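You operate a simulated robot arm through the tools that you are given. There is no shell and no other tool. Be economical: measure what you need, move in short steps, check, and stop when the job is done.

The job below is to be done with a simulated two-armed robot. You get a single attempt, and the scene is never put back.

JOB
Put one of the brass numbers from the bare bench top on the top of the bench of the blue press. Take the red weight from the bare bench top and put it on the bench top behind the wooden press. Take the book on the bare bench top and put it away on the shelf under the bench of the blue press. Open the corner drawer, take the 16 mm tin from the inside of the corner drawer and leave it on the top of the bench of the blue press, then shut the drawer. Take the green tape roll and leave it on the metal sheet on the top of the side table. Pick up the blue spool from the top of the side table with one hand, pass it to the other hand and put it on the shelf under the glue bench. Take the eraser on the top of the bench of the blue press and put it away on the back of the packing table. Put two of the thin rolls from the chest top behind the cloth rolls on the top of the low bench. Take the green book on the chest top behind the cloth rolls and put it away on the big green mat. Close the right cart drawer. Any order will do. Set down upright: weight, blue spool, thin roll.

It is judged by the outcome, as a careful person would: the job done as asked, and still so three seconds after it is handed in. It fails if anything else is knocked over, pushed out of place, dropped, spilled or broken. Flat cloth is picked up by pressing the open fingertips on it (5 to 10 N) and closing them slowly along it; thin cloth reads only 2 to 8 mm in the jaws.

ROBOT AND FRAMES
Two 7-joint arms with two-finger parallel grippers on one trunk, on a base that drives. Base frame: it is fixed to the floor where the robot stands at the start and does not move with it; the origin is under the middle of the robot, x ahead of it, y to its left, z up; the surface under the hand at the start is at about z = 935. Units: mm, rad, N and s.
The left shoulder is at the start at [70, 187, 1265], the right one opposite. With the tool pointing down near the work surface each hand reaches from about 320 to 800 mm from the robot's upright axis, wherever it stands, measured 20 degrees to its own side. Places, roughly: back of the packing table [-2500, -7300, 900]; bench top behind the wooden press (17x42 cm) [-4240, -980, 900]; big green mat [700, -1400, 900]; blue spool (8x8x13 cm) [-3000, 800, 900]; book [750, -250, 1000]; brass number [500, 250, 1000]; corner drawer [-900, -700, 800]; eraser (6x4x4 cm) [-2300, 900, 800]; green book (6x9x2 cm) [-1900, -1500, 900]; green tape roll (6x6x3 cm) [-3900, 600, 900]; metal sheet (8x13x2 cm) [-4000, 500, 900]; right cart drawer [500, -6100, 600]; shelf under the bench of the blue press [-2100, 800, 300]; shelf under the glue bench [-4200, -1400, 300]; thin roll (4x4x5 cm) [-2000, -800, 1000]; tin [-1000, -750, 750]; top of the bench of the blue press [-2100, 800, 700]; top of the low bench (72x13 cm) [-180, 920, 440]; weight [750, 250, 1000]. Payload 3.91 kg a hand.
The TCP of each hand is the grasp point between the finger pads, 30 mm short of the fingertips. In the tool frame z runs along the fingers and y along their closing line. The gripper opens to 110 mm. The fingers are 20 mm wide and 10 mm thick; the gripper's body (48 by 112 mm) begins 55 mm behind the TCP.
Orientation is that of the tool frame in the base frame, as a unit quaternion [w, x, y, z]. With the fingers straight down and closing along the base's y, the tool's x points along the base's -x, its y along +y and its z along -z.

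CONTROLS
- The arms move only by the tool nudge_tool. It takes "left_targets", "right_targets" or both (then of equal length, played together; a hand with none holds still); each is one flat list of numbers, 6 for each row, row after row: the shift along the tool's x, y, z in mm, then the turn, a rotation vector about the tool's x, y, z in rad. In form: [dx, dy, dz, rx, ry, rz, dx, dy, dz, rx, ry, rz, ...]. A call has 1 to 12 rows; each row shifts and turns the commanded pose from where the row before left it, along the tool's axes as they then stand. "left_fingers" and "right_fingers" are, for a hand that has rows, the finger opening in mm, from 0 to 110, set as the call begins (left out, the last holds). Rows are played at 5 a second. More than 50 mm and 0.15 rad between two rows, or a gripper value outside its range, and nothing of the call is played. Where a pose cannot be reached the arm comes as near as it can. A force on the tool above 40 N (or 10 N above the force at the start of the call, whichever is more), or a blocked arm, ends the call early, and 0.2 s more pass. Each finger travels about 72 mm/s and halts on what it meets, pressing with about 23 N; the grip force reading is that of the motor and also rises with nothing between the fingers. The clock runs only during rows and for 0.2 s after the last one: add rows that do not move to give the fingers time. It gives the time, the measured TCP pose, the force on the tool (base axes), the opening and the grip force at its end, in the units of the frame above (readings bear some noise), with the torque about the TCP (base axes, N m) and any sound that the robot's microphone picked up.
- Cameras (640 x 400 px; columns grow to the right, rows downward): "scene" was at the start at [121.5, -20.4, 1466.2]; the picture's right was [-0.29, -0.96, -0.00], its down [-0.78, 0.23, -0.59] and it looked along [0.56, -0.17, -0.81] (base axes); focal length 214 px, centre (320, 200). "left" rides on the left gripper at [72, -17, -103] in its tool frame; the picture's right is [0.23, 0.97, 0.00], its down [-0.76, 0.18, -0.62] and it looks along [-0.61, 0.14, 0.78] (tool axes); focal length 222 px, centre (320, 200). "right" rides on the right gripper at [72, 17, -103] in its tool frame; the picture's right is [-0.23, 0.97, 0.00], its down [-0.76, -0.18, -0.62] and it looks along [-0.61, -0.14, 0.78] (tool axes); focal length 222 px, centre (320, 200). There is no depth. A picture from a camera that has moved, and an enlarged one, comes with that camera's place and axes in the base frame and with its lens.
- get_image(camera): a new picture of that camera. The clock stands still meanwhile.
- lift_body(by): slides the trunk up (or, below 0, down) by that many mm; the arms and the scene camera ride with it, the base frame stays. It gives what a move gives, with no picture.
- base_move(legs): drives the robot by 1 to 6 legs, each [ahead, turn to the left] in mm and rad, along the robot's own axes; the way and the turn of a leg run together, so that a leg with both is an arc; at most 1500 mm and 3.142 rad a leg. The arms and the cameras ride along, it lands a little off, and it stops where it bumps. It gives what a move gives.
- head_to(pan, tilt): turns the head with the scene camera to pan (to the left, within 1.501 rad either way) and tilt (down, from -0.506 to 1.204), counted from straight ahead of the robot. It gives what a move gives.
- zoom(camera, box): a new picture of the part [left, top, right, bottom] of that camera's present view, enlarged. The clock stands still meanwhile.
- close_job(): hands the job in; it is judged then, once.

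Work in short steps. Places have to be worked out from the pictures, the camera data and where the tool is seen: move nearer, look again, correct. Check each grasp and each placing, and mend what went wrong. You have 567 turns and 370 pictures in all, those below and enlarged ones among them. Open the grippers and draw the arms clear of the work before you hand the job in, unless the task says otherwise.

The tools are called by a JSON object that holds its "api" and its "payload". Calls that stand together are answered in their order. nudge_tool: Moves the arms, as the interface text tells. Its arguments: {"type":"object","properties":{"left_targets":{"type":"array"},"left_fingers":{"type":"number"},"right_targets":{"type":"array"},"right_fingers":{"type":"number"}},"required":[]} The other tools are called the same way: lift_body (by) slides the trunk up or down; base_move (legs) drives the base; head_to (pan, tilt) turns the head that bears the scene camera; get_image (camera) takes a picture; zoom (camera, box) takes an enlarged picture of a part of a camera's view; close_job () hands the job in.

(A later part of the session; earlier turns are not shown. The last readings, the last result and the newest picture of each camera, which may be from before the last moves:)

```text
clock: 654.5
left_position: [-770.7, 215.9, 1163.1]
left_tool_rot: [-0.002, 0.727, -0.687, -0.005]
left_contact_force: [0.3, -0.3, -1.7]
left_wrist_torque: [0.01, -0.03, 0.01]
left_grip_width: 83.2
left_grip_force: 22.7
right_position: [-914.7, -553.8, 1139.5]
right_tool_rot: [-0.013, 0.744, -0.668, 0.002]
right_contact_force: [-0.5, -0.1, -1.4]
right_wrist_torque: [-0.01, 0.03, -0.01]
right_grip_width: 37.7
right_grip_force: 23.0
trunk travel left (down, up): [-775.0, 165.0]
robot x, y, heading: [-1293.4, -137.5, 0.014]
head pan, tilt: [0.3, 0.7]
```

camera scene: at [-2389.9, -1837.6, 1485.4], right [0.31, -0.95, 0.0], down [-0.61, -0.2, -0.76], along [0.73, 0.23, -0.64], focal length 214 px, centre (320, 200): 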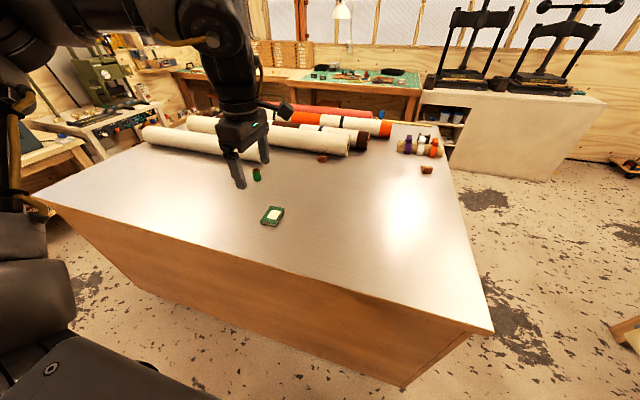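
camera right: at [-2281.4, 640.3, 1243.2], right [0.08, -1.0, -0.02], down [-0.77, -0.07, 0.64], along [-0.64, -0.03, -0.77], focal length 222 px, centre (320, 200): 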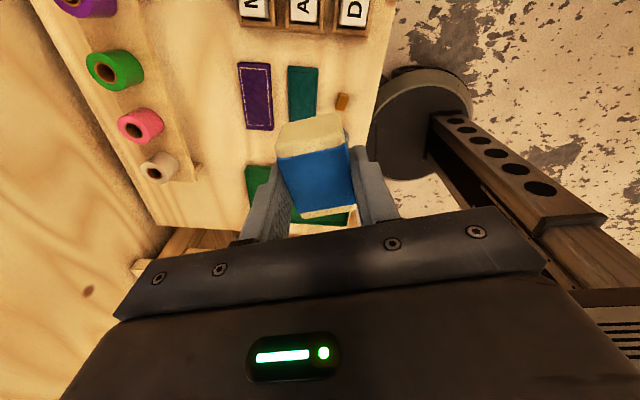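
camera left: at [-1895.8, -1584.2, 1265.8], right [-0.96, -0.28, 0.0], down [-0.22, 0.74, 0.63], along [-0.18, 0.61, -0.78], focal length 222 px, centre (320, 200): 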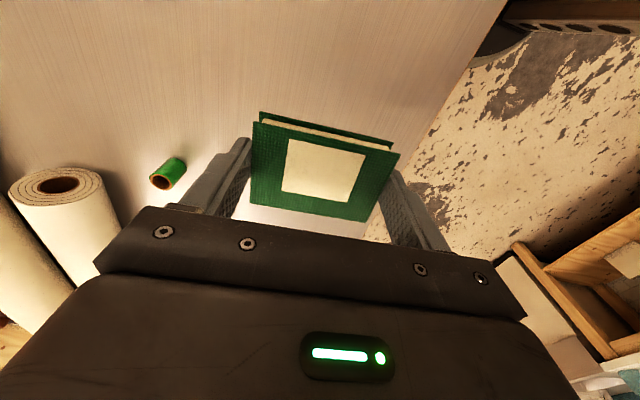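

Continue to x≈-390, then towards the mat.

{"api": "base_move", "payload": {"legs": [[900, 0]]}}

{"api": "base_move", "payload": {"legs": [[0, -1.18]]}}

{"api": "base_move", "payload": {"legs": [[650, 0]]}}

{"api": "base_move", "payload": {"legs": [[0, 0.67]]}}

{"api": "head_to", "payload": {"pan": 0.3, "tilt": 0.7}}

{"api": "get_image", "payload": {"camera": "scene"}}

```text
clock: 659.3
left_position: [133.8, 219.8, 1163.3]
left_tool_rot: [-0.002, 0.725, -0.689, -0.004]
left_contact_force: [-0.1, 0.2, -0.9]
left_wrist_torque: [0.0, 0.02, -0.02]
left_grip_width: 83.4
left_grip_force: 23.1
right_position: [-15.7, -550.2, 1140.1]
right_tool_rot: [-0.013, 0.742, -0.671, 0.003]
right_contact_force: [-0.3, -0.4, -1.2]
right_wrist_torque: [-0.02, -0.03, 0.01]
right_grip_width: 37.5
right_grip_force: 22.5
trunk travel left (down, up): [-775.0, 165.0]
robot x, y, heading: [-390.4, -130.5, 0.006]
head pan, tilt: [0.3, 0.7]
```

```text
clock: 662.6
left_position: [133.5, -480.5, 1162.9]
left_tool_rot: [0.003, -0.218, 0.976, 0.003]
left_contact_force: [-0.1, 0.8, -0.9]
left_wrist_torque: [-0.03, -0.02, -0.02]
left_grip_width: 83.3
left_grip_force: 22.5
right_position: [-634.7, -636.7, 1139.5]
right_tool_rot: [0.009, -0.242, 0.97, -0.009]
right_contact_force: [-0.3, -0.2, -1.1]
right_wrist_torque: [-0.02, 0.01, 0.04]
right_grip_width: 37.6
right_grip_force: 22.9
trunk travel left (down, up): [-775.0, 165.0]
robot x, y, heading: [-389.7, -126.2, -1.179]
head pan, tilt: [0.3, 0.7]
```

```text
clock: 666.3
left_position: [398.0, -1078.4, 1162.8]
left_tool_rot: [0.004, -0.228, 0.974, 0.002]
left_contact_force: [0.2, -1.3, -1.0]
left_wrist_torque: [0.0, -0.04, -0.02]
left_grip_width: 83.1
left_grip_force: 22.9
right_position: [-367.9, -1247.2, 1139.6]
right_tool_rot: [0.009, -0.252, 0.968, -0.01]
right_contact_force: [0.3, 0.4, -1.3]
right_wrist_torque: [-0.01, 0.03, 0.01]
right_grip_width: 37.7
right_grip_force: 22.6
trunk travel left (down, up): [-775.0, 165.0]
robot x, y, heading: [-129.5, -736.1, -1.159]
head pan, tilt: [0.3, 0.7]
```

```text
clock: 668.5
left_position: [495.7, -674.5, 1162.7]
left_tool_rot: [0.003, -0.536, 0.844, 0.004]
left_contact_force: [-0.4, 0.4, -0.7]
left_wrist_torque: [0.01, 0.01, 0.04]
left_grip_width: 83.2
left_grip_force: 23.4
right_position: [2.8, -1283.4, 1139.4]
right_tool_rot: [0.011, -0.557, 0.831, -0.007]
right_contact_force: [0.1, -0.3, -0.2]
right_wrist_torque: [0.02, 0.0, 0.03]
right_grip_width: 37.6
right_grip_force: 22.8
trunk travel left (down, up): [-775.0, 165.0]
robot x, y, heading: [-129.2, -733.9, -0.482]
head pan, tilt: [0.3, 0.7]
```

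```text
clock: 669.1
left_position: [497.1, -674.4, 1162.2]
left_tool_rot: [0.003, -0.536, 0.844, 0.004]
left_contact_force: [0.0, -0.4, -0.2]
left_wrist_torque: [0.02, 0.03, -0.03]
left_grip_width: 83.1
left_grip_force: 22.7
right_position: [4.2, -1282.6, 1139.0]
right_tool_rot: [0.013, -0.557, 0.831, -0.006]
right_contact_force: [0.0, -0.4, -0.8]
right_wrist_torque: [0.0, 0.0, 0.0]
right_grip_width: 37.8
right_grip_force: 23.1
trunk travel left (down, up): [-775.0, 165.0]
robot x, y, heading: [-132.1, -733.9, -0.481]
head pan, tilt: [0.3, 0.7]
```

```text
172 pictures are left
camera scene: at [-1.4, -774.2, 1485.4], right [-0.18, -0.98, 0.0], down [-0.63, 0.12, -0.76], along [0.75, -0.14, -0.64], focal length 214 px, centre (320, 200)
```

scene: 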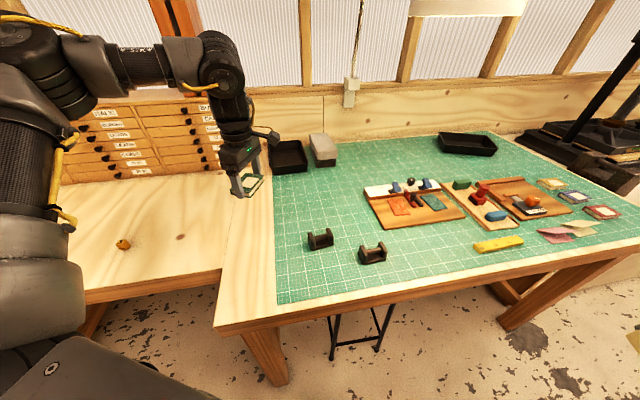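

The mat starts at y≈-715. I aim for (580,-800): forward 45 and turn right 0.27.

{"api": "base_move", "payload": {"legs": [[45, 0], [0, -0.27]]}}

{"api": "get_image", "payload": {"camera": "left"}}

```text
clock: 670.9
left_position: [531.7, -868.3, 1160.6]
left_tool_rot: [0.002, -0.414, 0.91, 0.004]
left_contact_force: [0.9, 0.2, -1.0]
left_wrist_torque: [0.01, 0.01, -0.02]
left_grip_width: 82.8
left_grip_force: 23.0
right_position: [-108.5, -1319.0, 1138.4]
right_tool_rot: [0.011, -0.438, 0.899, -0.006]
right_contact_force: [-0.6, 0.1, -1.2]
right_wrist_torque: [0.0, 0.01, 0.02]
right_grip_width: 37.6
right_grip_force: 22.8
trunk travel left (down, up): [-775.0, 165.0]
robot x, y, heading: [-92.2, -756.0, -0.757]
head pan, tilt: [0.3, 0.7]
```

```text
171 pictures are left
camera left: at [496.6, -935.7, 1263.1], right [-0.88, 0.47, 0.0], down [0.36, 0.69, 0.63], along [0.29, 0.56, -0.78], focal length 222 px, centre (320, 200)
```

left: 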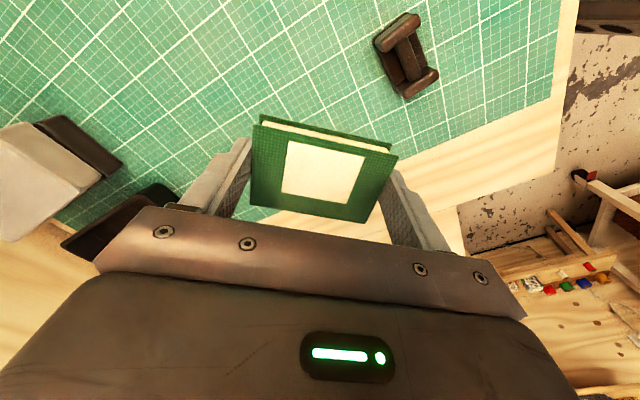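

Free mat below. Shift slightly and lower: trunk 100, then the hand.

{"api": "nudge_tool", "payload": {"left_targets": [-9.4, -29, 0, 0, 0, 0]}}

{"api": "lift_body", "payload": {"by": -110}}

{"api": "nudge_tool", "payload": {"left_targets": [0, 0, 35, 0, 0, 0, 0, 0, 30, 0, 0, 0]}}

{"api": "get_image", "payload": {"camera": "left"}}

```text
clock: 671.3
left_position: [558.5, -881.3, 1160.8]
left_tool_rot: [0.004, -0.414, 0.91, 0.004]
left_contact_force: [-0.1, 0.6, -0.6]
left_wrist_torque: [-0.01, 0.03, -0.02]
left_grip_width: 83.2
left_grip_force: 22.6
right_position: [-110.1, -1320.9, 1139.1]
right_tool_rot: [0.011, -0.438, 0.899, -0.006]
right_contact_force: [0.0, -0.4, -0.6]
right_wrist_torque: [0.01, 0.03, 0.02]
right_grip_width: 37.8
right_grip_force: 23.3
trunk travel left (down, up): [-775.0, 165.0]
robot x, y, heading: [-90.6, -760.5, -0.762]
head pan, tilt: [0.3, 0.7]
```

```text
clock: 672.7
left_position: [556.7, -881.1, 1051.7]
left_tool_rot: [0.003, -0.415, 0.91, 0.003]
left_contact_force: [0.1, -0.4, 0.0]
left_wrist_torque: [-0.02, 0.0, 0.0]
left_grip_width: 83.2
left_grip_force: 22.8
right_position: [-110.4, -1320.9, 1029.9]
right_tool_rot: [0.011, -0.438, 0.899, -0.007]
right_contact_force: [0.6, 0.3, -0.5]
right_wrist_torque: [-0.01, -0.01, 0.03]
right_grip_width: 37.6
right_grip_force: 23.0
trunk travel left (down, up): [-665.0, 275.0]
robot x, y, heading: [-90.6, -756.1, -0.759]
head pan, tilt: [0.3, 0.7]
```

```text
clock: 673.3
left_position: [557.3, -880.3, 986.3]
left_tool_rot: [0.002, -0.415, 0.91, 0.003]
left_contact_force: [0.6, -1.0, -0.4]
left_wrist_torque: [-0.02, 0.04, 0.0]
left_grip_width: 83.2
left_grip_force: 23.0
right_position: [-109.2, -1318.9, 1031.1]
right_tool_rot: [0.011, -0.437, 0.899, -0.008]
right_contact_force: [0.5, 0.2, -0.3]
right_wrist_torque: [0.0, 0.02, 0.0]
right_grip_width: 37.4
right_grip_force: 23.1
trunk travel left (down, up): [-665.0, 275.0]
robot x, y, heading: [-91.5, -755.5, -0.758]
head pan, tilt: [0.3, 0.7]
```

```text
170 pictures are left
camera left: at [522.2, -947.1, 1088.2], right [-0.88, 0.47, 0.0], down [0.36, 0.69, 0.63], along [0.29, 0.56, -0.78], focal length 222 px, centre (320, 200)
```

left: 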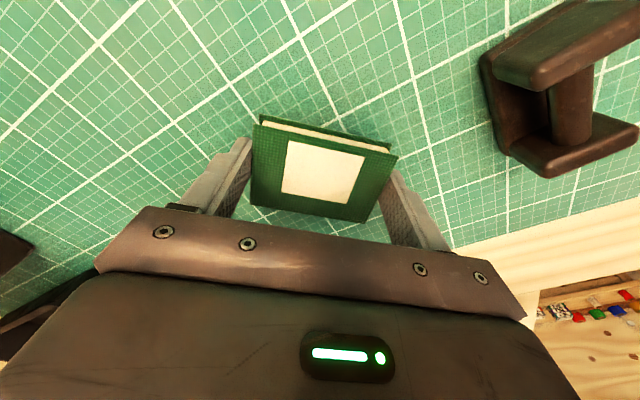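

Good. Final small steps to contact.

{"api": "nudge_tool", "payload": {"left_targets": [0, 0, 6, 0, 0, 0, 0, 0, 5, 0, 0, 0, 0, 0, 3, 0, 0, 0, 0, 0, 3, 0, 0, 0]}}

```text
clock: 674.3
left_position: [558.4, -879.2, 970.5]
left_tool_rot: [0.004, -0.415, 0.91, 0.004]
left_contact_force: [0.8, 0.1, -1.6]
left_wrist_torque: [0.03, 0.03, 0.03]
left_grip_width: 83.1
left_grip_force: 23.4
right_position: [-111.6, -1319.6, 1029.9]
right_tool_rot: [0.011, -0.438, 0.899, -0.007]
right_contact_force: [0.1, -1.1, -0.6]
right_wrist_torque: [0.01, -0.02, 0.0]
right_grip_width: 37.9
right_grip_force: 22.7
trunk travel left (down, up): [-665.0, 275.0]
robot x, y, heading: [-92.7, -756.8, -0.761]
head pan, tilt: [0.3, 0.7]
```

{"api": "nudge_tool", "payload": {"left_targets": [0, 0, 2, 0, 0, 0, 0, 0, 2, 0, 0, 0, 0, 0, 1, 0, 0, 0]}}

```text
clock: 675.1
left_position: [556.7, -879.8, 968.6]
left_tool_rot: [0.006, -0.416, 0.909, 0.0]
left_contact_force: [8.7, -0.2, 23.7]
left_wrist_torque: [0.51, 0.25, -0.15]
left_grip_width: 83.2
left_grip_force: 22.8
right_position: [-112.1, -1319.9, 1030.1]
right_tool_rot: [0.011, -0.438, 0.899, -0.008]
right_contact_force: [0.1, -0.1, -0.2]
right_wrist_torque: [-0.01, 0.02, -0.04]
right_grip_width: 37.3
right_grip_force: 23.0
trunk travel left (down, up): [-665.0, 275.0]
robot x, y, heading: [-91.9, -754.0, -0.763]
head pan, tilt: [0.3, 0.7]
```

Contact. Release and lift.

{"api": "nudge_tool", "payload": {"left_targets": [0, 0, -1.5, 0, 0, 0, 0, 0, 0, 0, 0, 0, 0, 0, 0, 0, 0, 0, 0, 0, -12, 0, 0, 0, 0, 0, -30, 0, 0, 0, 0, 0, -40, 0, 0, 0, 0, 0, -40, 0, 0, 0], "left_fingers": 104}}

{"api": "get_image", "payload": {"camera": "left"}}

{"api": "lift_body", "payload": {"by": 110}}

```text
clock: 675.6
left_position: [559.1, -882.0, 969.2]
left_tool_rot: [0.004, -0.416, 0.909, -0.001]
left_contact_force: [-0.9, -0.4, -0.3]
left_wrist_torque: [-0.01, 0.01, 0.01]
left_grip_width: 103.8
left_grip_force: 0.1
right_position: [-111.0, -1320.4, 1028.5]
right_tool_rot: [0.011, -0.437, 0.899, -0.007]
right_contact_force: [0.2, 0.6, -0.6]
right_wrist_torque: [0.01, 0.0, -0.01]
right_grip_width: 37.5
right_grip_force: 22.6
trunk travel left (down, up): [-665.0, 275.0]
robot x, y, heading: [-90.3, -755.6, -0.763]
head pan, tilt: [0.3, 0.7]
stopped in row 2 (left hand): the force on the tool passed its limit at 41 N (the readings are from after the stop); the commanded pose is now the measured one
```

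```text
169 pictures are left
camera left: at [523.2, -948.4, 1071.1], right [-0.88, 0.47, -0.01], down [0.36, 0.69, 0.63], along [0.3, 0.55, -0.78], focal length 222 px, centre (320, 200)
```

left: 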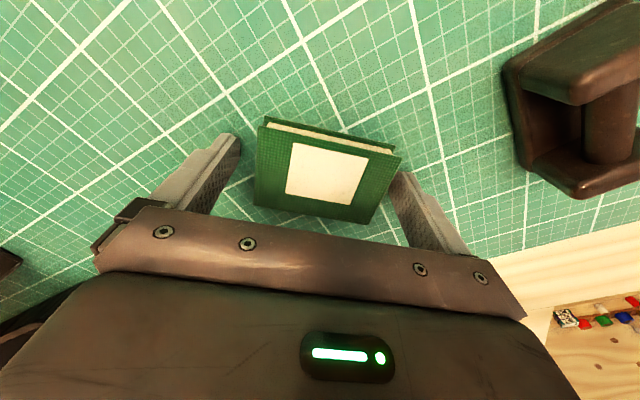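

```text
clock: 677.0
left_position: [559.1, -882.1, 1078.5]
left_tool_rot: [0.005, -0.416, 0.91, -0.002]
left_contact_force: [-0.5, 0.1, 0.1]
left_wrist_torque: [0.0, -0.02, 0.0]
left_grip_width: 103.8
left_grip_force: 0.1
right_position: [-110.7, -1319.5, 1139.2]
right_tool_rot: [0.011, -0.438, 0.899, -0.007]
right_contact_force: [0.7, -0.2, -1.4]
right_wrist_torque: [-0.01, 0.0, 0.03]
right_grip_width: 37.6
right_grip_force: 22.5
trunk travel left (down, up): [-775.0, 165.0]
robot x, y, heading: [-89.4, -754.5, -0.761]
head pan, tilt: [0.3, 0.7]
```

Check that the book stayed flat on the mat.

{"api": "get_image", "payload": {"camera": "left"}}

```text
168 pictures are left
camera left: at [523.7, -948.4, 1181.0], right [-0.88, 0.47, -0.01], down [0.36, 0.69, 0.63], along [0.3, 0.55, -0.78], focal length 222 px, centre (320, 200)
```

left: 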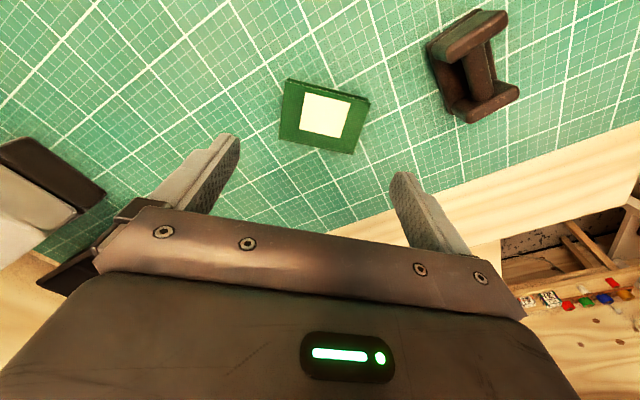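

Book done. Raise the left hand, and head south along the corridor towards the cart and packing table.

{"api": "nudge_tool", "payload": {"left_targets": [0, 20, -40, 0, 0, 0, 0, 20, -40, 0, 0, 0, 0, 20, 0, 0, 0, 0]}}

{"api": "base_move", "payload": {"legs": [[0, -1.7], [240, 0], [0, 0.89]]}}

{"api": "head_to", "payload": {"pan": 0, "tilt": 0.3}}

{"api": "get_image", "payload": {"camera": "scene"}}

```text
clock: 677.8
left_position: [515.7, -840.0, 1158.5]
left_tool_rot: [0.004, -0.415, 0.91, -0.001]
left_contact_force: [-1.0, -0.9, 0.4]
left_wrist_torque: [0.01, 0.01, 0.08]
left_grip_width: 104.1
left_grip_force: 0.0
right_position: [-110.3, -1318.9, 1140.0]
right_tool_rot: [0.01, -0.438, 0.899, -0.008]
right_contact_force: [0.4, 0.2, -1.6]
right_wrist_torque: [0.01, 0.03, -0.01]
right_grip_width: 37.7
right_grip_force: 22.8
trunk travel left (down, up): [-775.0, 165.0]
robot x, y, heading: [-91.3, -759.3, -0.766]
head pan, tilt: [0.3, 0.7]
```

```text
clock: 686.0
left_position: [96.0, -1396.6, 1157.3]
left_tool_rot: [0.004, -0.043, 0.999, -0.004]
left_contact_force: [-0.5, 0.6, 0.2]
left_wrist_torque: [0.0, -0.01, 0.0]
left_grip_width: 103.9
left_grip_force: 0.1
right_position: [-685.9, -1304.4, 1138.5]
right_tool_rot: [0.008, -0.067, 0.998, -0.011]
right_contact_force: [-0.2, -0.8, -0.9]
right_wrist_torque: [-0.01, 0.01, 0.0]
right_grip_width: 37.6
right_grip_force: 23.8
trunk travel left (down, up): [-775.0, 165.0]
robot x, y, heading: [-280.3, -911.2, -1.532]
head pan, tilt: [0.3, 0.7]
```

```text
clock: 686.9
left_position: [96.3, -1396.2, 1157.6]
left_tool_rot: [0.003, -0.043, 0.999, -0.002]
left_contact_force: [-0.6, 0.2, 0.6]
left_wrist_torque: [-0.01, 0.0, 0.01]
left_grip_width: 103.9
left_grip_force: 0.1
right_position: [-686.0, -1303.4, 1139.6]
right_tool_rot: [0.007, -0.067, 0.998, -0.011]
right_contact_force: [-0.3, -0.8, -1.6]
right_wrist_torque: [-0.02, 0.02, -0.02]
right_grip_width: 37.5
right_grip_force: 22.4
trunk travel left (down, up): [-775.0, 165.0]
robot x, y, heading: [-278.1, -915.3, -1.534]
head pan, tilt: [0.0, 0.3]
```

```text
167 pictures are left
camera scene: at [-272.2, -1056.7, 1521.5], right [-1.0, -0.04, 0.0], down [-0.01, 0.3, -0.95], along [0.04, -0.95, -0.3], focal length 214 px, centre (320, 200)
```

scene: 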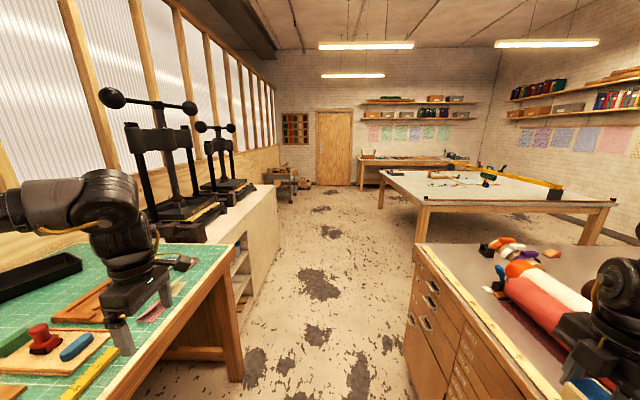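

Clear corridor ahead; packing table at the far wall, cart at left. Drive south.

{"api": "base_move", "payload": {"legs": [[0, -0.03], [1500, 0]]}}

{"api": "base_move", "payload": {"legs": [[1500, 0]]}}

{"api": "get_image", "payload": {"camera": "scene"}}

```text
clock: 694.7
left_position: [100.5, -2903.5, 1157.6]
left_tool_rot: [0.003, -0.031, 1.0, -0.003]
left_contact_force: [-0.5, 0.3, -0.2]
left_wrist_torque: [0.01, 0.0, 0.02]
left_grip_width: 104.1
left_grip_force: 0.1
right_position: [-680.1, -2790.2, 1140.4]
right_tool_rot: [0.007, -0.055, 0.998, -0.011]
right_contact_force: [-0.8, -0.6, -0.9]
right_wrist_torque: [0.03, 0.0, 0.0]
right_grip_width: 37.6
right_grip_force: 23.1
trunk travel left (down, up): [-775.0, 165.0]
robot x, y, heading: [-262.7, -2412.2, -1.556]
head pan, tilt: [0.0, 0.3]
```

```text
clock: 702.2
left_position: [93.4, -4443.0, 1159.3]
left_tool_rot: [0.003, -0.021, 1.0, -0.004]
left_contact_force: [1.2, -0.6, 0.0]
left_wrist_torque: [-0.02, -0.02, -0.01]
left_grip_width: 103.8
left_grip_force: 0.1
right_position: [-683.4, -4314.5, 1139.1]
right_tool_rot: [0.008, -0.044, 0.999, -0.012]
right_contact_force: [0.8, -0.4, -0.9]
right_wrist_torque: [-0.02, -0.03, 0.0]
right_grip_width: 37.7
right_grip_force: 23.0
trunk travel left (down, up): [-775.0, 165.0]
robot x, y, heading: [-260.7, -3944.9, -1.579]
head pan, tilt: [0.0, 0.3]
```

```text
166 pictures are left
camera scene: at [-259.0, -4086.7, 1521.6], right [-1.0, 0.01, 0.0], down [0.0, 0.3, -0.96], along [-0.01, -0.96, -0.3], focal length 214 px, centre (320, 200)
```

scene: 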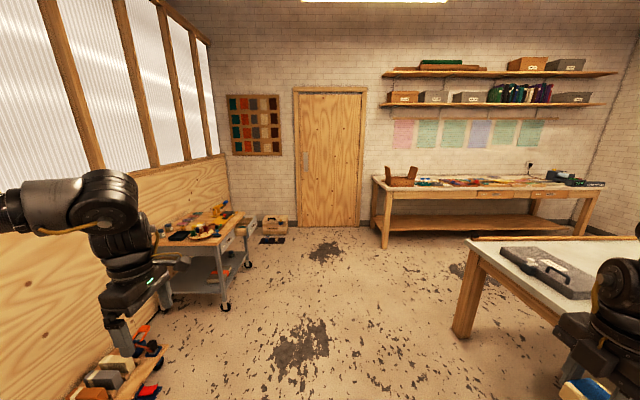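

I zoom on the cart.

{"api": "zoom", "payload": {"camera": "scene", "box": [140, 190, 300, 320]}}

{"api": "zoom", "payload": {"camera": "scene", "box": [360, 150, 630, 260]}}

```text
3.08 times, centred on (220, 255) of scene
camera zoom: at [-259.0, -4086.7, 1521.6], right [-1.0, 0.01, 0.0], down [0.0, 0.3, -0.96], along [-0.01, -0.96, -0.3], focal length 660 px, centre (628, 31)
```

zoom: 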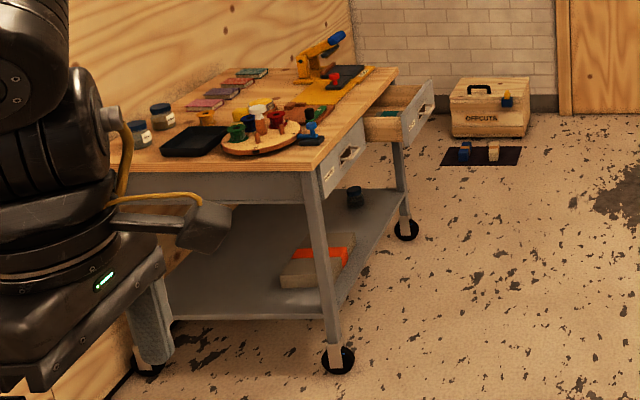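

```text
2.37 times, centred on (495, 205) of scene
camera zoom: at [-259.0, -4086.7, 1521.6], right [-1.0, 0.01, 0.0], down [0.0, 0.3, -0.96], along [-0.01, -0.96, -0.3], focal length 508 px, centre (-95, 188)
```

zoom: 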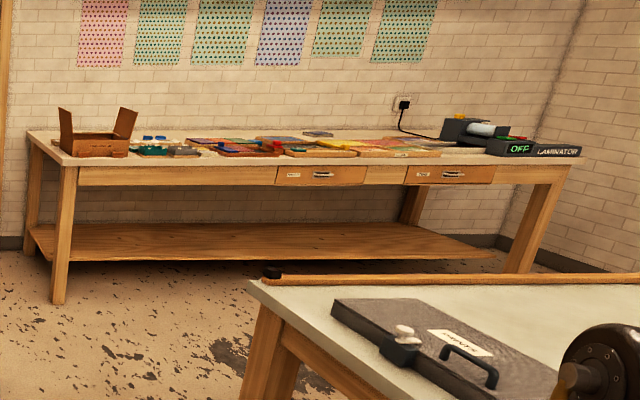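

The right (far) drawer of the cart is open, its front near (367,-6073,650). I drive on to y≈-6370 and turn to face the cart for the left hand.

{"api": "base_move", "payload": {"legs": [[1400, 0]]}}

{"api": "base_move", "payload": {"legs": [[1010, 0]]}}

{"api": "base_move", "payload": {"legs": [[0, 1.58]]}}

{"api": "head_to", "payload": {"pan": 0.35, "tilt": 0.75}}

{"api": "get_image", "payload": {"camera": "scene"}}

```text
clock: 709.2
left_position: [74.5, -5841.2, 1157.7]
left_tool_rot: [0.004, -0.016, 1.0, -0.004]
left_contact_force: [-0.3, 0.4, 0.6]
left_wrist_torque: [0.01, 0.01, 0.0]
left_grip_width: 104.1
left_grip_force: 0.1
right_position: [-702.6, -5705.3, 1140.0]
right_tool_rot: [0.007, -0.039, 0.999, -0.011]
right_contact_force: [0.7, -0.3, -1.2]
right_wrist_torque: [0.0, 0.02, 0.0]
right_grip_width: 37.5
right_grip_force: 22.7
trunk travel left (down, up): [-775.0, 165.0]
robot x, y, heading: [-275.0, -5342.4, -1.588]
head pan, tilt: [0.0, 0.3]
```

```text
clock: 714.4
left_position: [62.6, -6841.5, 1158.4]
left_tool_rot: [0.003, -0.018, 1.0, -0.002]
left_contact_force: [0.2, 0.6, -0.2]
left_wrist_torque: [0.0, 0.0, 0.01]
left_grip_width: 103.9
left_grip_force: 0.0
right_position: [-715.2, -6709.3, 1139.0]
right_tool_rot: [0.008, -0.042, 0.999, -0.011]
right_contact_force: [-0.1, -0.2, -0.3]
right_wrist_torque: [-0.02, 0.0, 0.03]
right_grip_width: 37.6
right_grip_force: 22.9
trunk travel left (down, up): [-775.0, 165.0]
robot x, y, heading: [-292.1, -6338.7, -1.58]
head pan, tilt: [0.0, 0.3]
```

```text
clock: 718.6
left_position: [217.8, -6001.0, 1158.2]
left_tool_rot: [-0.005, 0.712, -0.702, -0.001]
left_contact_force: [0.8, 0.3, -0.9]
left_wrist_torque: [0.01, 0.01, 0.02]
left_grip_width: 103.7
left_grip_force: 0.1
right_position: [70.0, -6774.3, 1138.6]
right_tool_rot: [-0.013, 0.728, -0.685, 0.003]
right_contact_force: [0.4, -0.3, -1.0]
right_wrist_torque: [-0.01, 0.03, -0.01]
right_grip_width: 37.7
right_grip_force: 23.8
trunk travel left (down, up): [-775.0, 165.0]
robot x, y, heading: [-291.4, -6341.8, -0.032]
head pan, tilt: [0.0, 0.3]
```

```text
clock: 719.5
left_position: [218.3, -5999.6, 1157.3]
left_tool_rot: [-0.005, 0.712, -0.702, 0.0]
left_contact_force: [0.2, -0.6, -1.0]
left_wrist_torque: [0.0, 0.0, -0.01]
left_grip_width: 104.0
left_grip_force: 0.1
right_position: [70.1, -6775.0, 1139.5]
right_tool_rot: [-0.014, 0.729, -0.685, 0.002]
right_contact_force: [-0.2, -0.5, -0.5]
right_wrist_torque: [0.0, 0.0, 0.0]
right_grip_width: 37.5
right_grip_force: 23.2
trunk travel left (down, up): [-775.0, 165.0]
robot x, y, heading: [-286.9, -6339.1, -0.035]
head pan, tilt: [0.351, 0.75]
```

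```text
163 pictures are left
camera scene: at [-159.1, -6315.9, 1481.3], right [0.31, -0.95, 0.0], down [-0.65, -0.21, -0.73], along [0.7, 0.23, -0.68], focal length 214 px, centre (320, 200)
```

scene: 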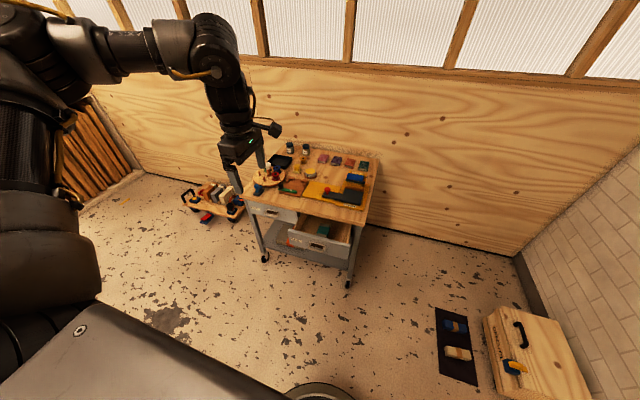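

{"api": "zoom", "payload": {"camera": "scene", "box": [230, 140, 400, 270]}}

```text
3.08 times, centred on (315, 205) of scene
camera zoom: at [-159.1, -6315.9, 1481.3], right [0.31, -0.95, 0.0], down [-0.65, -0.21, -0.73], along [0.7, 0.23, -0.68], focal length 660 px, centre (335, 185)
```

zoom: 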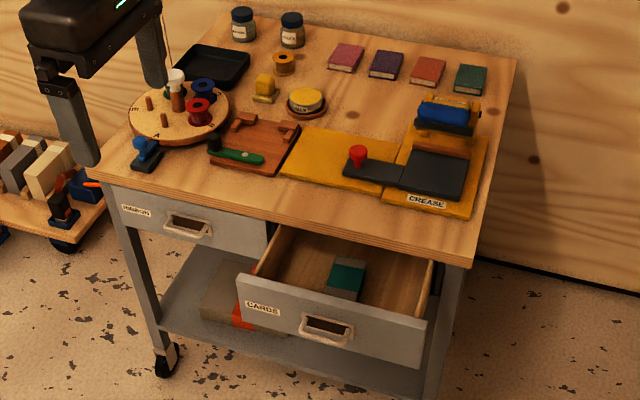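

CARDS drawer front centre ≈(414,-6115,640), about 100 mm open. Close the left fingers, lower the trunk, and turn the left hand to point forward.

{"api": "lift_body", "payload": {"by": -400}}

{"api": "lift_body", "payload": {"by": -115}}

{"api": "nudge_tool", "payload": {"left_targets": [4, -8, 0, 0.143, 0, 0, 4, -7.9, 1.1, 0.143, 0, 0, 4, -7.7, 2.2, 0.143, 0, 0, 4, -7.3, 3.3, 0.143, 0, 0, 4, -6.7, 4.3, 0.143, 0, 0, 4, -6, 5.2, 0.143, 0, 0, 4, -5.2, 6, 0.143, 0, 0, 4, -4.3, 6.7, 0.143, 0, 0, 4, -3.3, 7.3, 0.143, 0, 0, 4, -2.2, 7.7, 0.143, 0, 0, 4, -1.1, 7.9, 0.141, 0, 0], "left_fingers": 0}}

{"api": "get_image", "payload": {"camera": "left"}}

{"api": "get_image", "payload": {"camera": "scene"}}

```text
clock: 723.3
left_position: [218.5, -5999.9, 758.0]
left_tool_rot: [-0.004, 0.712, -0.702, -0.001]
left_contact_force: [-0.2, 0.3, -0.3]
left_wrist_torque: [0.01, 0.01, -0.01]
left_grip_width: 104.0
left_grip_force: 0.0
right_position: [70.5, -6774.9, 740.5]
right_tool_rot: [-0.013, 0.729, -0.684, 0.002]
right_contact_force: [0.9, 0.5, -0.9]
right_wrist_torque: [0.0, -0.02, 0.01]
right_grip_width: 37.7
right_grip_force: 23.3
trunk travel left (down, up): [-375.0, 565.0]
robot x, y, heading: [-292.5, -6343.6, -0.028]
head pan, tilt: [0.351, 0.75]
```

```text
clock: 724.8
left_position: [218.9, -5999.9, 642.7]
left_tool_rot: [-0.004, 0.712, -0.702, -0.001]
left_contact_force: [-0.6, -1.2, -0.8]
left_wrist_torque: [0.02, 0.01, -0.04]
left_grip_width: 104.1
left_grip_force: 0.1
right_position: [69.8, -6774.2, 623.9]
right_tool_rot: [-0.012, 0.729, -0.684, 0.002]
right_contact_force: [0.3, 0.0, -1.1]
right_wrist_torque: [0.02, 0.0, 0.01]
right_grip_width: 37.6
right_grip_force: 23.3
trunk travel left (down, up): [-260.0, 680.0]
robot x, y, heading: [-292.2, -6339.4, -0.031]
head pan, tilt: [0.351, 0.75]
```

```text
clock: 727.2
left_position: [295.6, -6034.9, 688.2]
left_tool_rot: [-0.471, 0.535, -0.53, 0.46]
left_contact_force: [0.7, -0.6, -0.3]
left_wrist_torque: [0.03, -0.02, -0.02]
left_grip_width: 0.2
left_grip_force: 22.6
left hand out of reach, approached as far as the arm can: row 10, 11
right_position: [69.9, -6774.3, 624.7]
right_tool_rot: [-0.014, 0.729, -0.684, 0.003]
right_contact_force: [-0.1, 0.3, -0.8]
right_wrist_torque: [-0.02, -0.03, -0.03]
right_grip_width: 37.7
right_grip_force: 23.1
trunk travel left (down, up): [-260.0, 680.0]
robot x, y, heading: [-287.5, -6338.0, -0.031]
head pan, tilt: [0.351, 0.75]
```

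```text
161 pictures are left
camera left: at [196.6, -6109.1, 717.6], right [-0.13, -0.22, -0.97], down [-0.65, 0.75, -0.09], along [0.75, 0.62, -0.24], focal length 222 px, centre (320, 200)
```

left: 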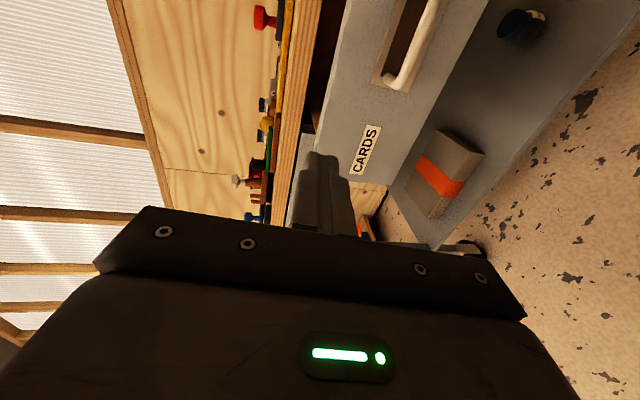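

```text
160 pictures are left
camera scene: at [-159.2, -6315.4, 966.2], right [0.31, -0.95, 0.0], down [-0.65, -0.21, -0.73], along [0.69, 0.23, -0.68], focal length 214 px, centre (320, 200)
```

scene: 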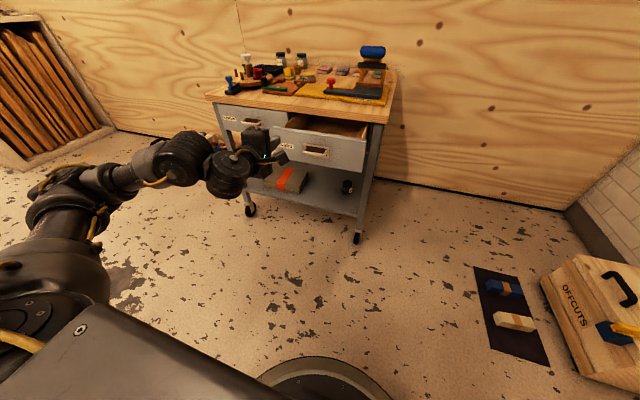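

Drawer face ≈ x 396, z≈620; handle near y≈-6110. Move the fingertips to y≈-6060, z≈625.

{"api": "lift_body", "payload": {"by": -62}}

{"api": "nudge_tool", "payload": {"left_targets": [25, 0, 0, 0, 0, 0, 0, 0, 25, 0, 0, 0]}}

{"api": "get_image", "payload": {"camera": "left"}}

```text
clock: 728.2
left_position: [296.5, -6035.0, 626.6]
left_tool_rot: [-0.469, 0.535, -0.531, 0.46]
left_contact_force: [-0.1, 0.1, 0.2]
left_wrist_torque: [-0.01, 0.03, 0.02]
left_grip_width: 0.0
left_grip_force: 22.9
right_position: [70.9, -6774.3, 563.1]
right_tool_rot: [-0.014, 0.729, -0.685, 0.003]
right_contact_force: [-0.5, -1.0, -0.8]
right_wrist_torque: [0.03, -0.03, 0.02]
right_grip_width: 37.5
right_grip_force: 23.3
trunk travel left (down, up): [-198.0, 742.0]
robot x, y, heading: [-287.6, -6341.6, -0.032]
head pan, tilt: [0.351, 0.75]
```

```text
clock: 728.8
left_position: [316.0, -6065.0, 616.3]
left_tool_rot: [-0.463, 0.537, -0.533, 0.461]
left_contact_force: [-1.3, -0.8, -0.3]
left_wrist_torque: [-0.03, 0.01, 0.0]
left_grip_width: 0.0
left_grip_force: 22.7
left hand out of reach, approached as far as the arm can: row 1, 2
right_position: [70.5, -6772.8, 563.8]
right_tool_rot: [-0.012, 0.729, -0.684, 0.003]
right_contact_force: [-0.8, 0.5, -0.6]
right_wrist_torque: [-0.04, -0.04, -0.01]
right_grip_width: 37.5
right_grip_force: 22.8
trunk travel left (down, up): [-198.0, 742.0]
robot x, y, heading: [-288.6, -6339.5, -0.033]
head pan, tilt: [0.351, 0.75]
```

```text
159 pictures are left
camera left: at [215.9, -6137.8, 648.9], right [-0.14, -0.23, -0.96], down [-0.65, 0.76, -0.09], along [0.75, 0.61, -0.26], focal length 222 px, centre (320, 200)
```

left: 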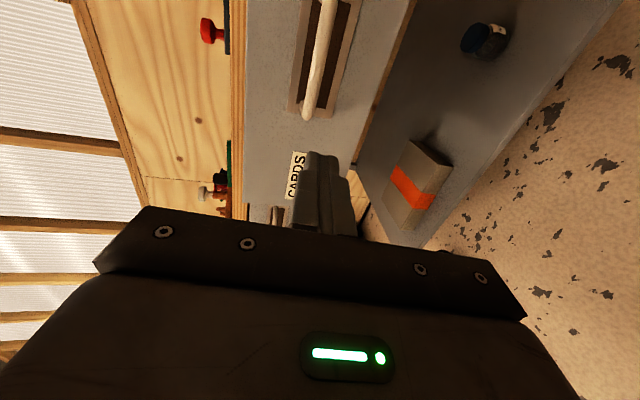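

Raise 18 mm and push by driving the base forward gently.

{"api": "lift_body", "payload": {"by": 18}}

{"api": "base_move", "payload": {"legs": [[110, 0]]}}

{"api": "get_image", "payload": {"camera": "scene"}}

{"api": "get_image", "payload": {"camera": "left"}}

```text
clock: 729.4
left_position: [315.8, -6065.7, 636.2]
left_tool_rot: [-0.463, 0.536, -0.534, 0.461]
left_contact_force: [0.0, 0.0, -0.3]
left_wrist_torque: [-0.03, -0.01, 0.01]
left_grip_width: 0.0
left_grip_force: 22.9
right_position: [70.3, -6773.3, 580.5]
right_tool_rot: [-0.014, 0.729, -0.685, 0.003]
right_contact_force: [0.6, -0.3, -0.6]
right_wrist_torque: [0.0, 0.0, -0.01]
right_grip_width: 37.6
right_grip_force: 23.0
trunk travel left (down, up): [-216.0, 724.0]
robot x, y, heading: [-289.1, -6342.2, -0.033]
head pan, tilt: [0.351, 0.75]
```

```text
clock: 730.6
left_position: [425.0, -6068.1, 636.1]
left_tool_rot: [-0.464, 0.537, -0.533, 0.461]
left_contact_force: [0.7, 11.8, 2.9]
left_wrist_torque: [0.15, -0.07, 0.36]
left_grip_width: 0.0
left_grip_force: 23.4
right_position: [179.0, -6777.7, 580.4]
right_tool_rot: [-0.012, 0.73, -0.684, 0.003]
right_contact_force: [-0.7, 0.3, -0.1]
right_wrist_torque: [0.01, 0.01, 0.02]
right_grip_width: 37.4
right_grip_force: 23.2
trunk travel left (down, up): [-216.0, 724.0]
robot x, y, heading: [-180.7, -6342.1, -0.028]
head pan, tilt: [0.351, 0.75]
```

```text
158 pictures are left
camera scene: at [-49.8, -6318.4, 922.2], right [0.31, -0.95, 0.0], down [-0.65, -0.21, -0.73], along [0.69, 0.23, -0.68], focal length 214 px, centre (320, 200)
```

scene: 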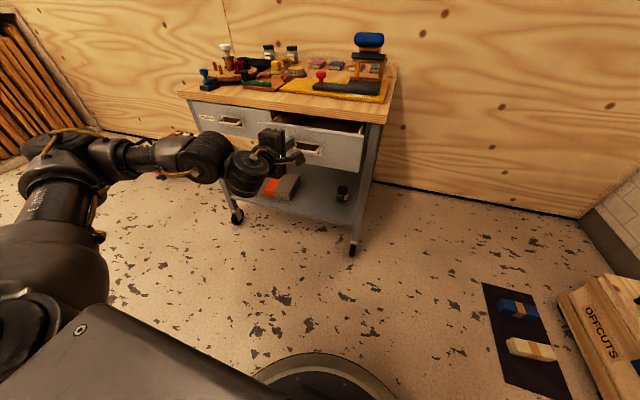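

```text
157 pictures are left
camera left: at [325.2, -6141.4, 667.5], right [-0.14, -0.23, -0.96], down [-0.65, 0.76, -0.08], along [0.75, 0.61, -0.25], focal length 222 px, centre (320, 200)
```

left: 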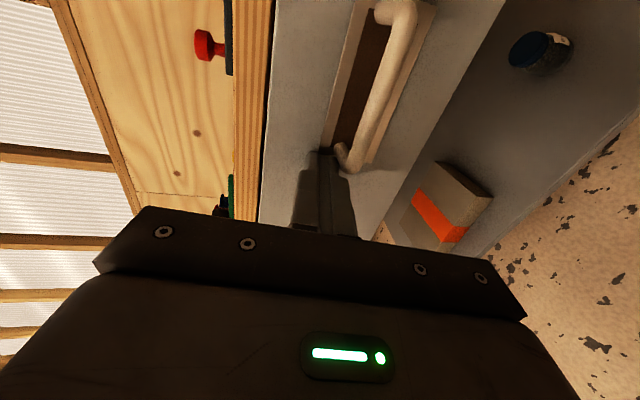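

Drawer is nearly in; push on in small steps.

{"api": "base_move", "payload": {"legs": [[35, 0]]}}

{"api": "zoom", "payload": {"camera": "scene", "box": [160, 60, 420, 260]}}

```text
clock: 731.5
left_position: [459.9, -6068.5, 638.0]
left_tool_rot: [-0.466, 0.536, -0.532, 0.46]
left_contact_force: [1.1, 5.3, 8.5]
left_wrist_torque: [0.0, -0.22, 0.17]
left_grip_width: 0.0
left_grip_force: 22.9
right_position: [213.7, -6778.4, 580.9]
right_tool_rot: [-0.013, 0.729, -0.684, 0.002]
right_contact_force: [0.4, -0.6, -1.5]
right_wrist_torque: [-0.01, 0.0, 0.02]
right_grip_width: 37.7
right_grip_force: 22.7
trunk travel left (down, up): [-216.0, 724.0]
robot x, y, heading: [-147.0, -6344.9, -0.031]
head pan, tilt: [0.351, 0.75]
```

```text
2.00 times, centred on (290, 160) of scene
camera zoom: at [-15.2, -6320.2, 922.3], right [0.31, -0.95, 0.0], down [-0.65, -0.21, -0.73], along [0.69, 0.23, -0.68], focal length 429 px, centre (380, 280)
```

zoom: 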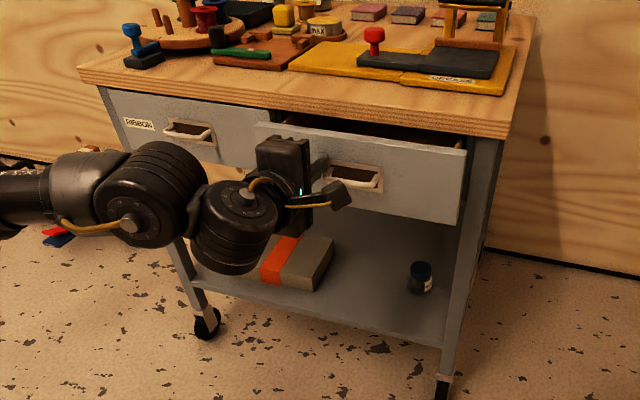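

{"api": "base_move", "payload": {"legs": [[35, 0]]}}

{"api": "zoom", "payload": {"camera": "scene", "box": [160, 60, 420, 260]}}

```text
clock: 732.4
left_position: [494.4, -6069.0, 638.1]
left_tool_rot: [-0.465, 0.538, -0.532, 0.46]
left_contact_force: [0.4, 5.6, 6.2]
left_wrist_torque: [0.05, -0.19, 0.19]
left_grip_width: 0.0
left_grip_force: 22.9
right_position: [249.9, -6779.9, 581.2]
right_tool_rot: [-0.013, 0.729, -0.684, 0.004]
right_contact_force: [0.8, -0.2, -0.2]
right_wrist_torque: [0.02, -0.01, 0.01]
right_grip_width: 37.5
right_grip_force: 22.8
trunk travel left (down, up): [-216.0, 724.0]
robot x, y, heading: [-110.1, -6345.8, -0.03]
head pan, tilt: [0.351, 0.75]
```

```text
2.00 times, centred on (290, 160) of scene
camera zoom: at [20.0, -6321.1, 922.3], right [0.31, -0.95, 0.0], down [-0.65, -0.21, -0.73], along [0.69, 0.23, -0.68], focal length 429 px, centre (380, 280)
```

zoom: 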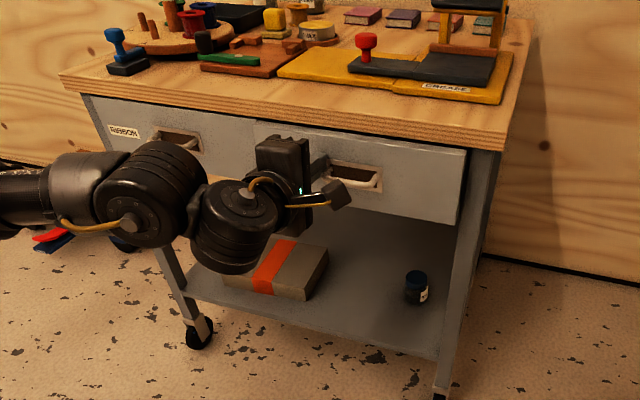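

{"api": "base_move", "payload": {"legs": [[15, 0]]}}

{"api": "zoom", "payload": {"camera": "scene", "box": [220, 90, 400, 220]}}

```text
clock: 733.1
left_position: [510.0, -6069.3, 637.6]
left_tool_rot: [-0.467, 0.538, -0.53, 0.46]
left_contact_force: [0.4, 2.6, 3.9]
left_wrist_torque: [0.02, -0.08, 0.06]
left_grip_width: 0.3
left_grip_force: 23.1
right_position: [264.8, -6779.8, 581.5]
right_tool_rot: [-0.013, 0.729, -0.684, 0.002]
right_contact_force: [-0.4, 0.2, -0.2]
right_wrist_torque: [0.07, 0.0, 0.02]
right_grip_width: 37.7
right_grip_force: 22.7
trunk travel left (down, up): [-216.0, 724.0]
robot x, y, heading: [-97.1, -6347.0, -0.026]
head pan, tilt: [0.351, 0.75]
```

```text
3.08 times, centred on (310, 155) of scene
camera zoom: at [35.4, -6321.7, 922.2], right [0.31, -0.95, 0.0], down [-0.65, -0.21, -0.73], along [0.69, 0.23, -0.68], focal length 660 px, centre (351, 338)
```

zoom: 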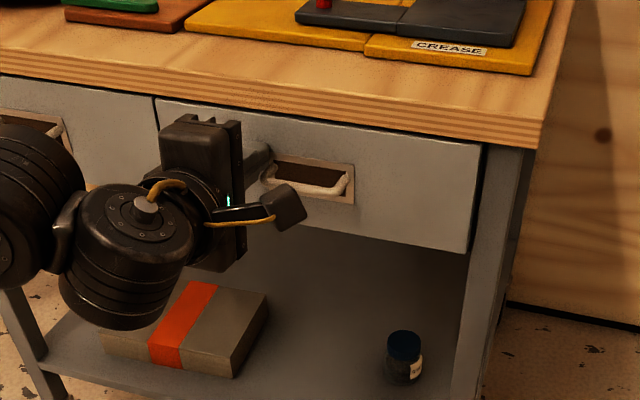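

{"api": "nudge_tool", "payload": {"left_targets": [0, 0, 5, 0, 0, 0, 0, 0, 5, 0, 0, 0, 0, 0, 4, 0, 0, 0]}}

{"api": "zoom", "payload": {"camera": "scene", "box": [220, 90, 400, 220]}}

```text
clock: 733.7
left_position: [514.0, -6068.9, 639.9]
left_tool_rot: [-0.466, 0.536, -0.532, 0.461]
left_contact_force: [-21.6, 3.5, 6.3]
left_wrist_torque: [-0.1, -0.31, 0.05]
left_grip_width: 0.0
left_grip_force: 22.9
right_position: [265.4, -6778.7, 582.0]
right_tool_rot: [-0.014, 0.73, -0.683, 0.003]
right_contact_force: [-0.4, -0.5, -1.3]
right_wrist_torque: [0.01, 0.05, 0.02]
right_grip_width: 37.7
right_grip_force: 23.1
trunk travel left (down, up): [-216.0, 724.0]
robot x, y, heading: [-97.4, -6349.8, -0.022]
head pan, tilt: [0.351, 0.75]
stopped in row 2 (left hand): the force on the tool passed its limit at 50 N (the readings are from after the stop); the commanded pose is now the measured one
```

```text
3.08 times, centred on (310, 155) of scene
camera zoom: at [32.7, -6321.3, 922.6], right [0.32, -0.95, 0.0], down [-0.64, -0.22, -0.73], along [0.69, 0.23, -0.68], focal length 660 px, centre (351, 338)
```

zoom: 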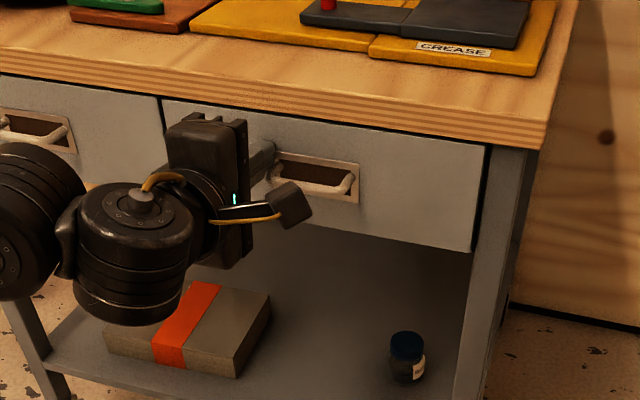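

The drawer has met its stop and is flush. Back away, restore the left hand and the trunk.

{"api": "nudge_tool", "payload": {"left_targets": [0, 0, -8, 0, 0, 0, 0, 0, -20, 0, 0, 0]}}

{"api": "base_move", "payload": {"legs": [[-300, 0]]}}

{"api": "get_image", "payload": {"camera": "scene"}}

{"api": "lift_body", "payload": {"by": 400}}

{"api": "lift_body", "payload": {"by": 159}}

{"api": "nudge_tool", "payload": {"left_targets": [-8, 0, 3, -0.143, 0, 0, -8, 0, 3, -0.143, 0, 0, -8, 0, 3, -0.143, 0, 0, -8, 0, 3, -0.143, 0, 0, -8, 0, 0, -0.143, 0, 0, 0, 0, 0, -0.143, 0, 0, 0, 0, 0, -0.143, 0, 0, 0, 0, 0, -0.143, 0, 0, 0, 0, 0, -0.143, 0, 0, 0, 0, 0, -0.143, 0, 0], "left_fingers": 40}}

```text
clock: 734.2
left_position: [506.0, -6069.1, 636.7]
left_tool_rot: [-0.471, 0.537, -0.528, 0.459]
left_contact_force: [1.0, 6.9, 2.9]
left_wrist_torque: [0.08, -0.08, 0.21]
left_grip_width: 0.0
left_grip_force: 22.8
left hand out of reach, approached as far as the arm can: row 2
right_position: [267.5, -6777.9, 579.1]
right_tool_rot: [-0.012, 0.731, -0.683, 0.002]
right_contact_force: [0.9, -0.1, -1.1]
right_wrist_torque: [0.03, 0.0, -0.01]
right_grip_width: 37.8
right_grip_force: 23.0
trunk travel left (down, up): [-216.0, 724.0]
robot x, y, heading: [-95.5, -6347.8, -0.027]
head pan, tilt: [0.351, 0.75]
stopped in row 2 (left hand): the force on the tool passed its limit at 49 N (the readings are from after the stop); the commanded pose is now the measured one
```

```text
clock: 736.2
left_position: [211.2, -6063.8, 637.6]
left_tool_rot: [-0.47, 0.534, -0.53, 0.461]
left_contact_force: [-0.1, 0.0, 0.2]
left_wrist_torque: [-0.01, -0.01, 0.02]
left_grip_width: 0.1
left_grip_force: 23.0
right_position: [-28.6, -6770.4, 581.1]
right_tool_rot: [-0.014, 0.73, -0.683, 0.002]
right_contact_force: [0.5, 0.3, -1.1]
right_wrist_torque: [0.01, -0.01, 0.02]
right_grip_width: 37.8
right_grip_force: 23.6
trunk travel left (down, up): [-216.0, 724.0]
robot x, y, heading: [-391.6, -6342.6, -0.028]
head pan, tilt: [0.351, 0.75]
```

```text
152 pictures are left
camera scene: at [-260.0, -6313.3, 922.2], right [0.32, -0.95, 0.0], down [-0.65, -0.22, -0.73], along [0.69, 0.23, -0.68], focal length 214 px, centre (320, 200)
```

scene: 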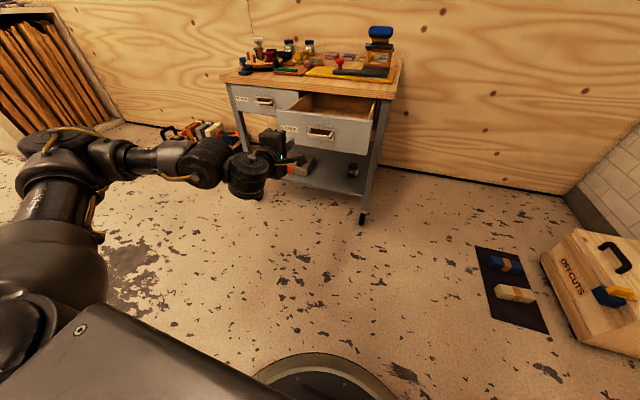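

```text
clock: 740.1
left_position: [211.2, -6064.9, 1037.5]
left_tool_rot: [-0.469, 0.534, -0.531, 0.461]
left_contact_force: [0.2, -0.7, 0.2]
left_wrist_torque: [0.0, -0.01, -0.01]
left_grip_width: 0.0
left_grip_force: 22.8
right_position: [-29.1, -6771.0, 980.2]
right_tool_rot: [-0.013, 0.73, -0.683, 0.003]
right_contact_force: [0.0, 0.8, -1.4]
right_wrist_torque: [0.03, 0.0, 0.0]
right_grip_width: 37.9
right_grip_force: 23.0
trunk travel left (down, up): [-616.0, 324.0]
robot x, y, heading: [-390.8, -6339.6, -0.032]
head pan, tilt: [0.351, 0.75]
```

```text
clock: 741.9
left_position: [212.8, -6064.9, 1197.3]
left_tool_rot: [-0.47, 0.535, -0.53, 0.461]
left_contact_force: [0.4, -0.1, 0.2]
left_wrist_torque: [0.0, -0.02, 0.01]
left_grip_width: 0.1
left_grip_force: 22.8
right_position: [-28.7, -6770.6, 1138.6]
right_tool_rot: [-0.014, 0.73, -0.684, 0.002]
right_contact_force: [0.4, -0.5, -0.7]
right_wrist_torque: [0.03, 0.0, 0.03]
right_grip_width: 37.7
right_grip_force: 22.9
trunk travel left (down, up): [-775.0, 165.0]
robot x, y, heading: [-392.3, -6337.9, -0.029]
head pan, tilt: [0.351, 0.75]
```

```text
clock: 744.1
left_position: [223.4, -6026.9, 1193.0]
left_tool_rot: [-0.004, 0.711, -0.703, 0.0]
left_contact_force: [1.0, -0.3, -0.1]
left_wrist_torque: [0.01, -0.01, 0.0]
left_grip_width: 40.0
left_grip_force: 0.1
left hand out of reach, approached as far as the arm can: row 1
right_position: [-27.2, -6772.6, 1138.3]
right_tool_rot: [-0.013, 0.731, -0.683, 0.001]
right_contact_force: [0.3, -0.7, -0.4]
right_wrist_torque: [0.01, 0.02, 0.01]
right_grip_width: 37.7
right_grip_force: 22.6
trunk travel left (down, up): [-775.0, 165.0]
robot x, y, heading: [-391.3, -6339.5, -0.025]
head pan, tilt: [0.351, 0.75]
```

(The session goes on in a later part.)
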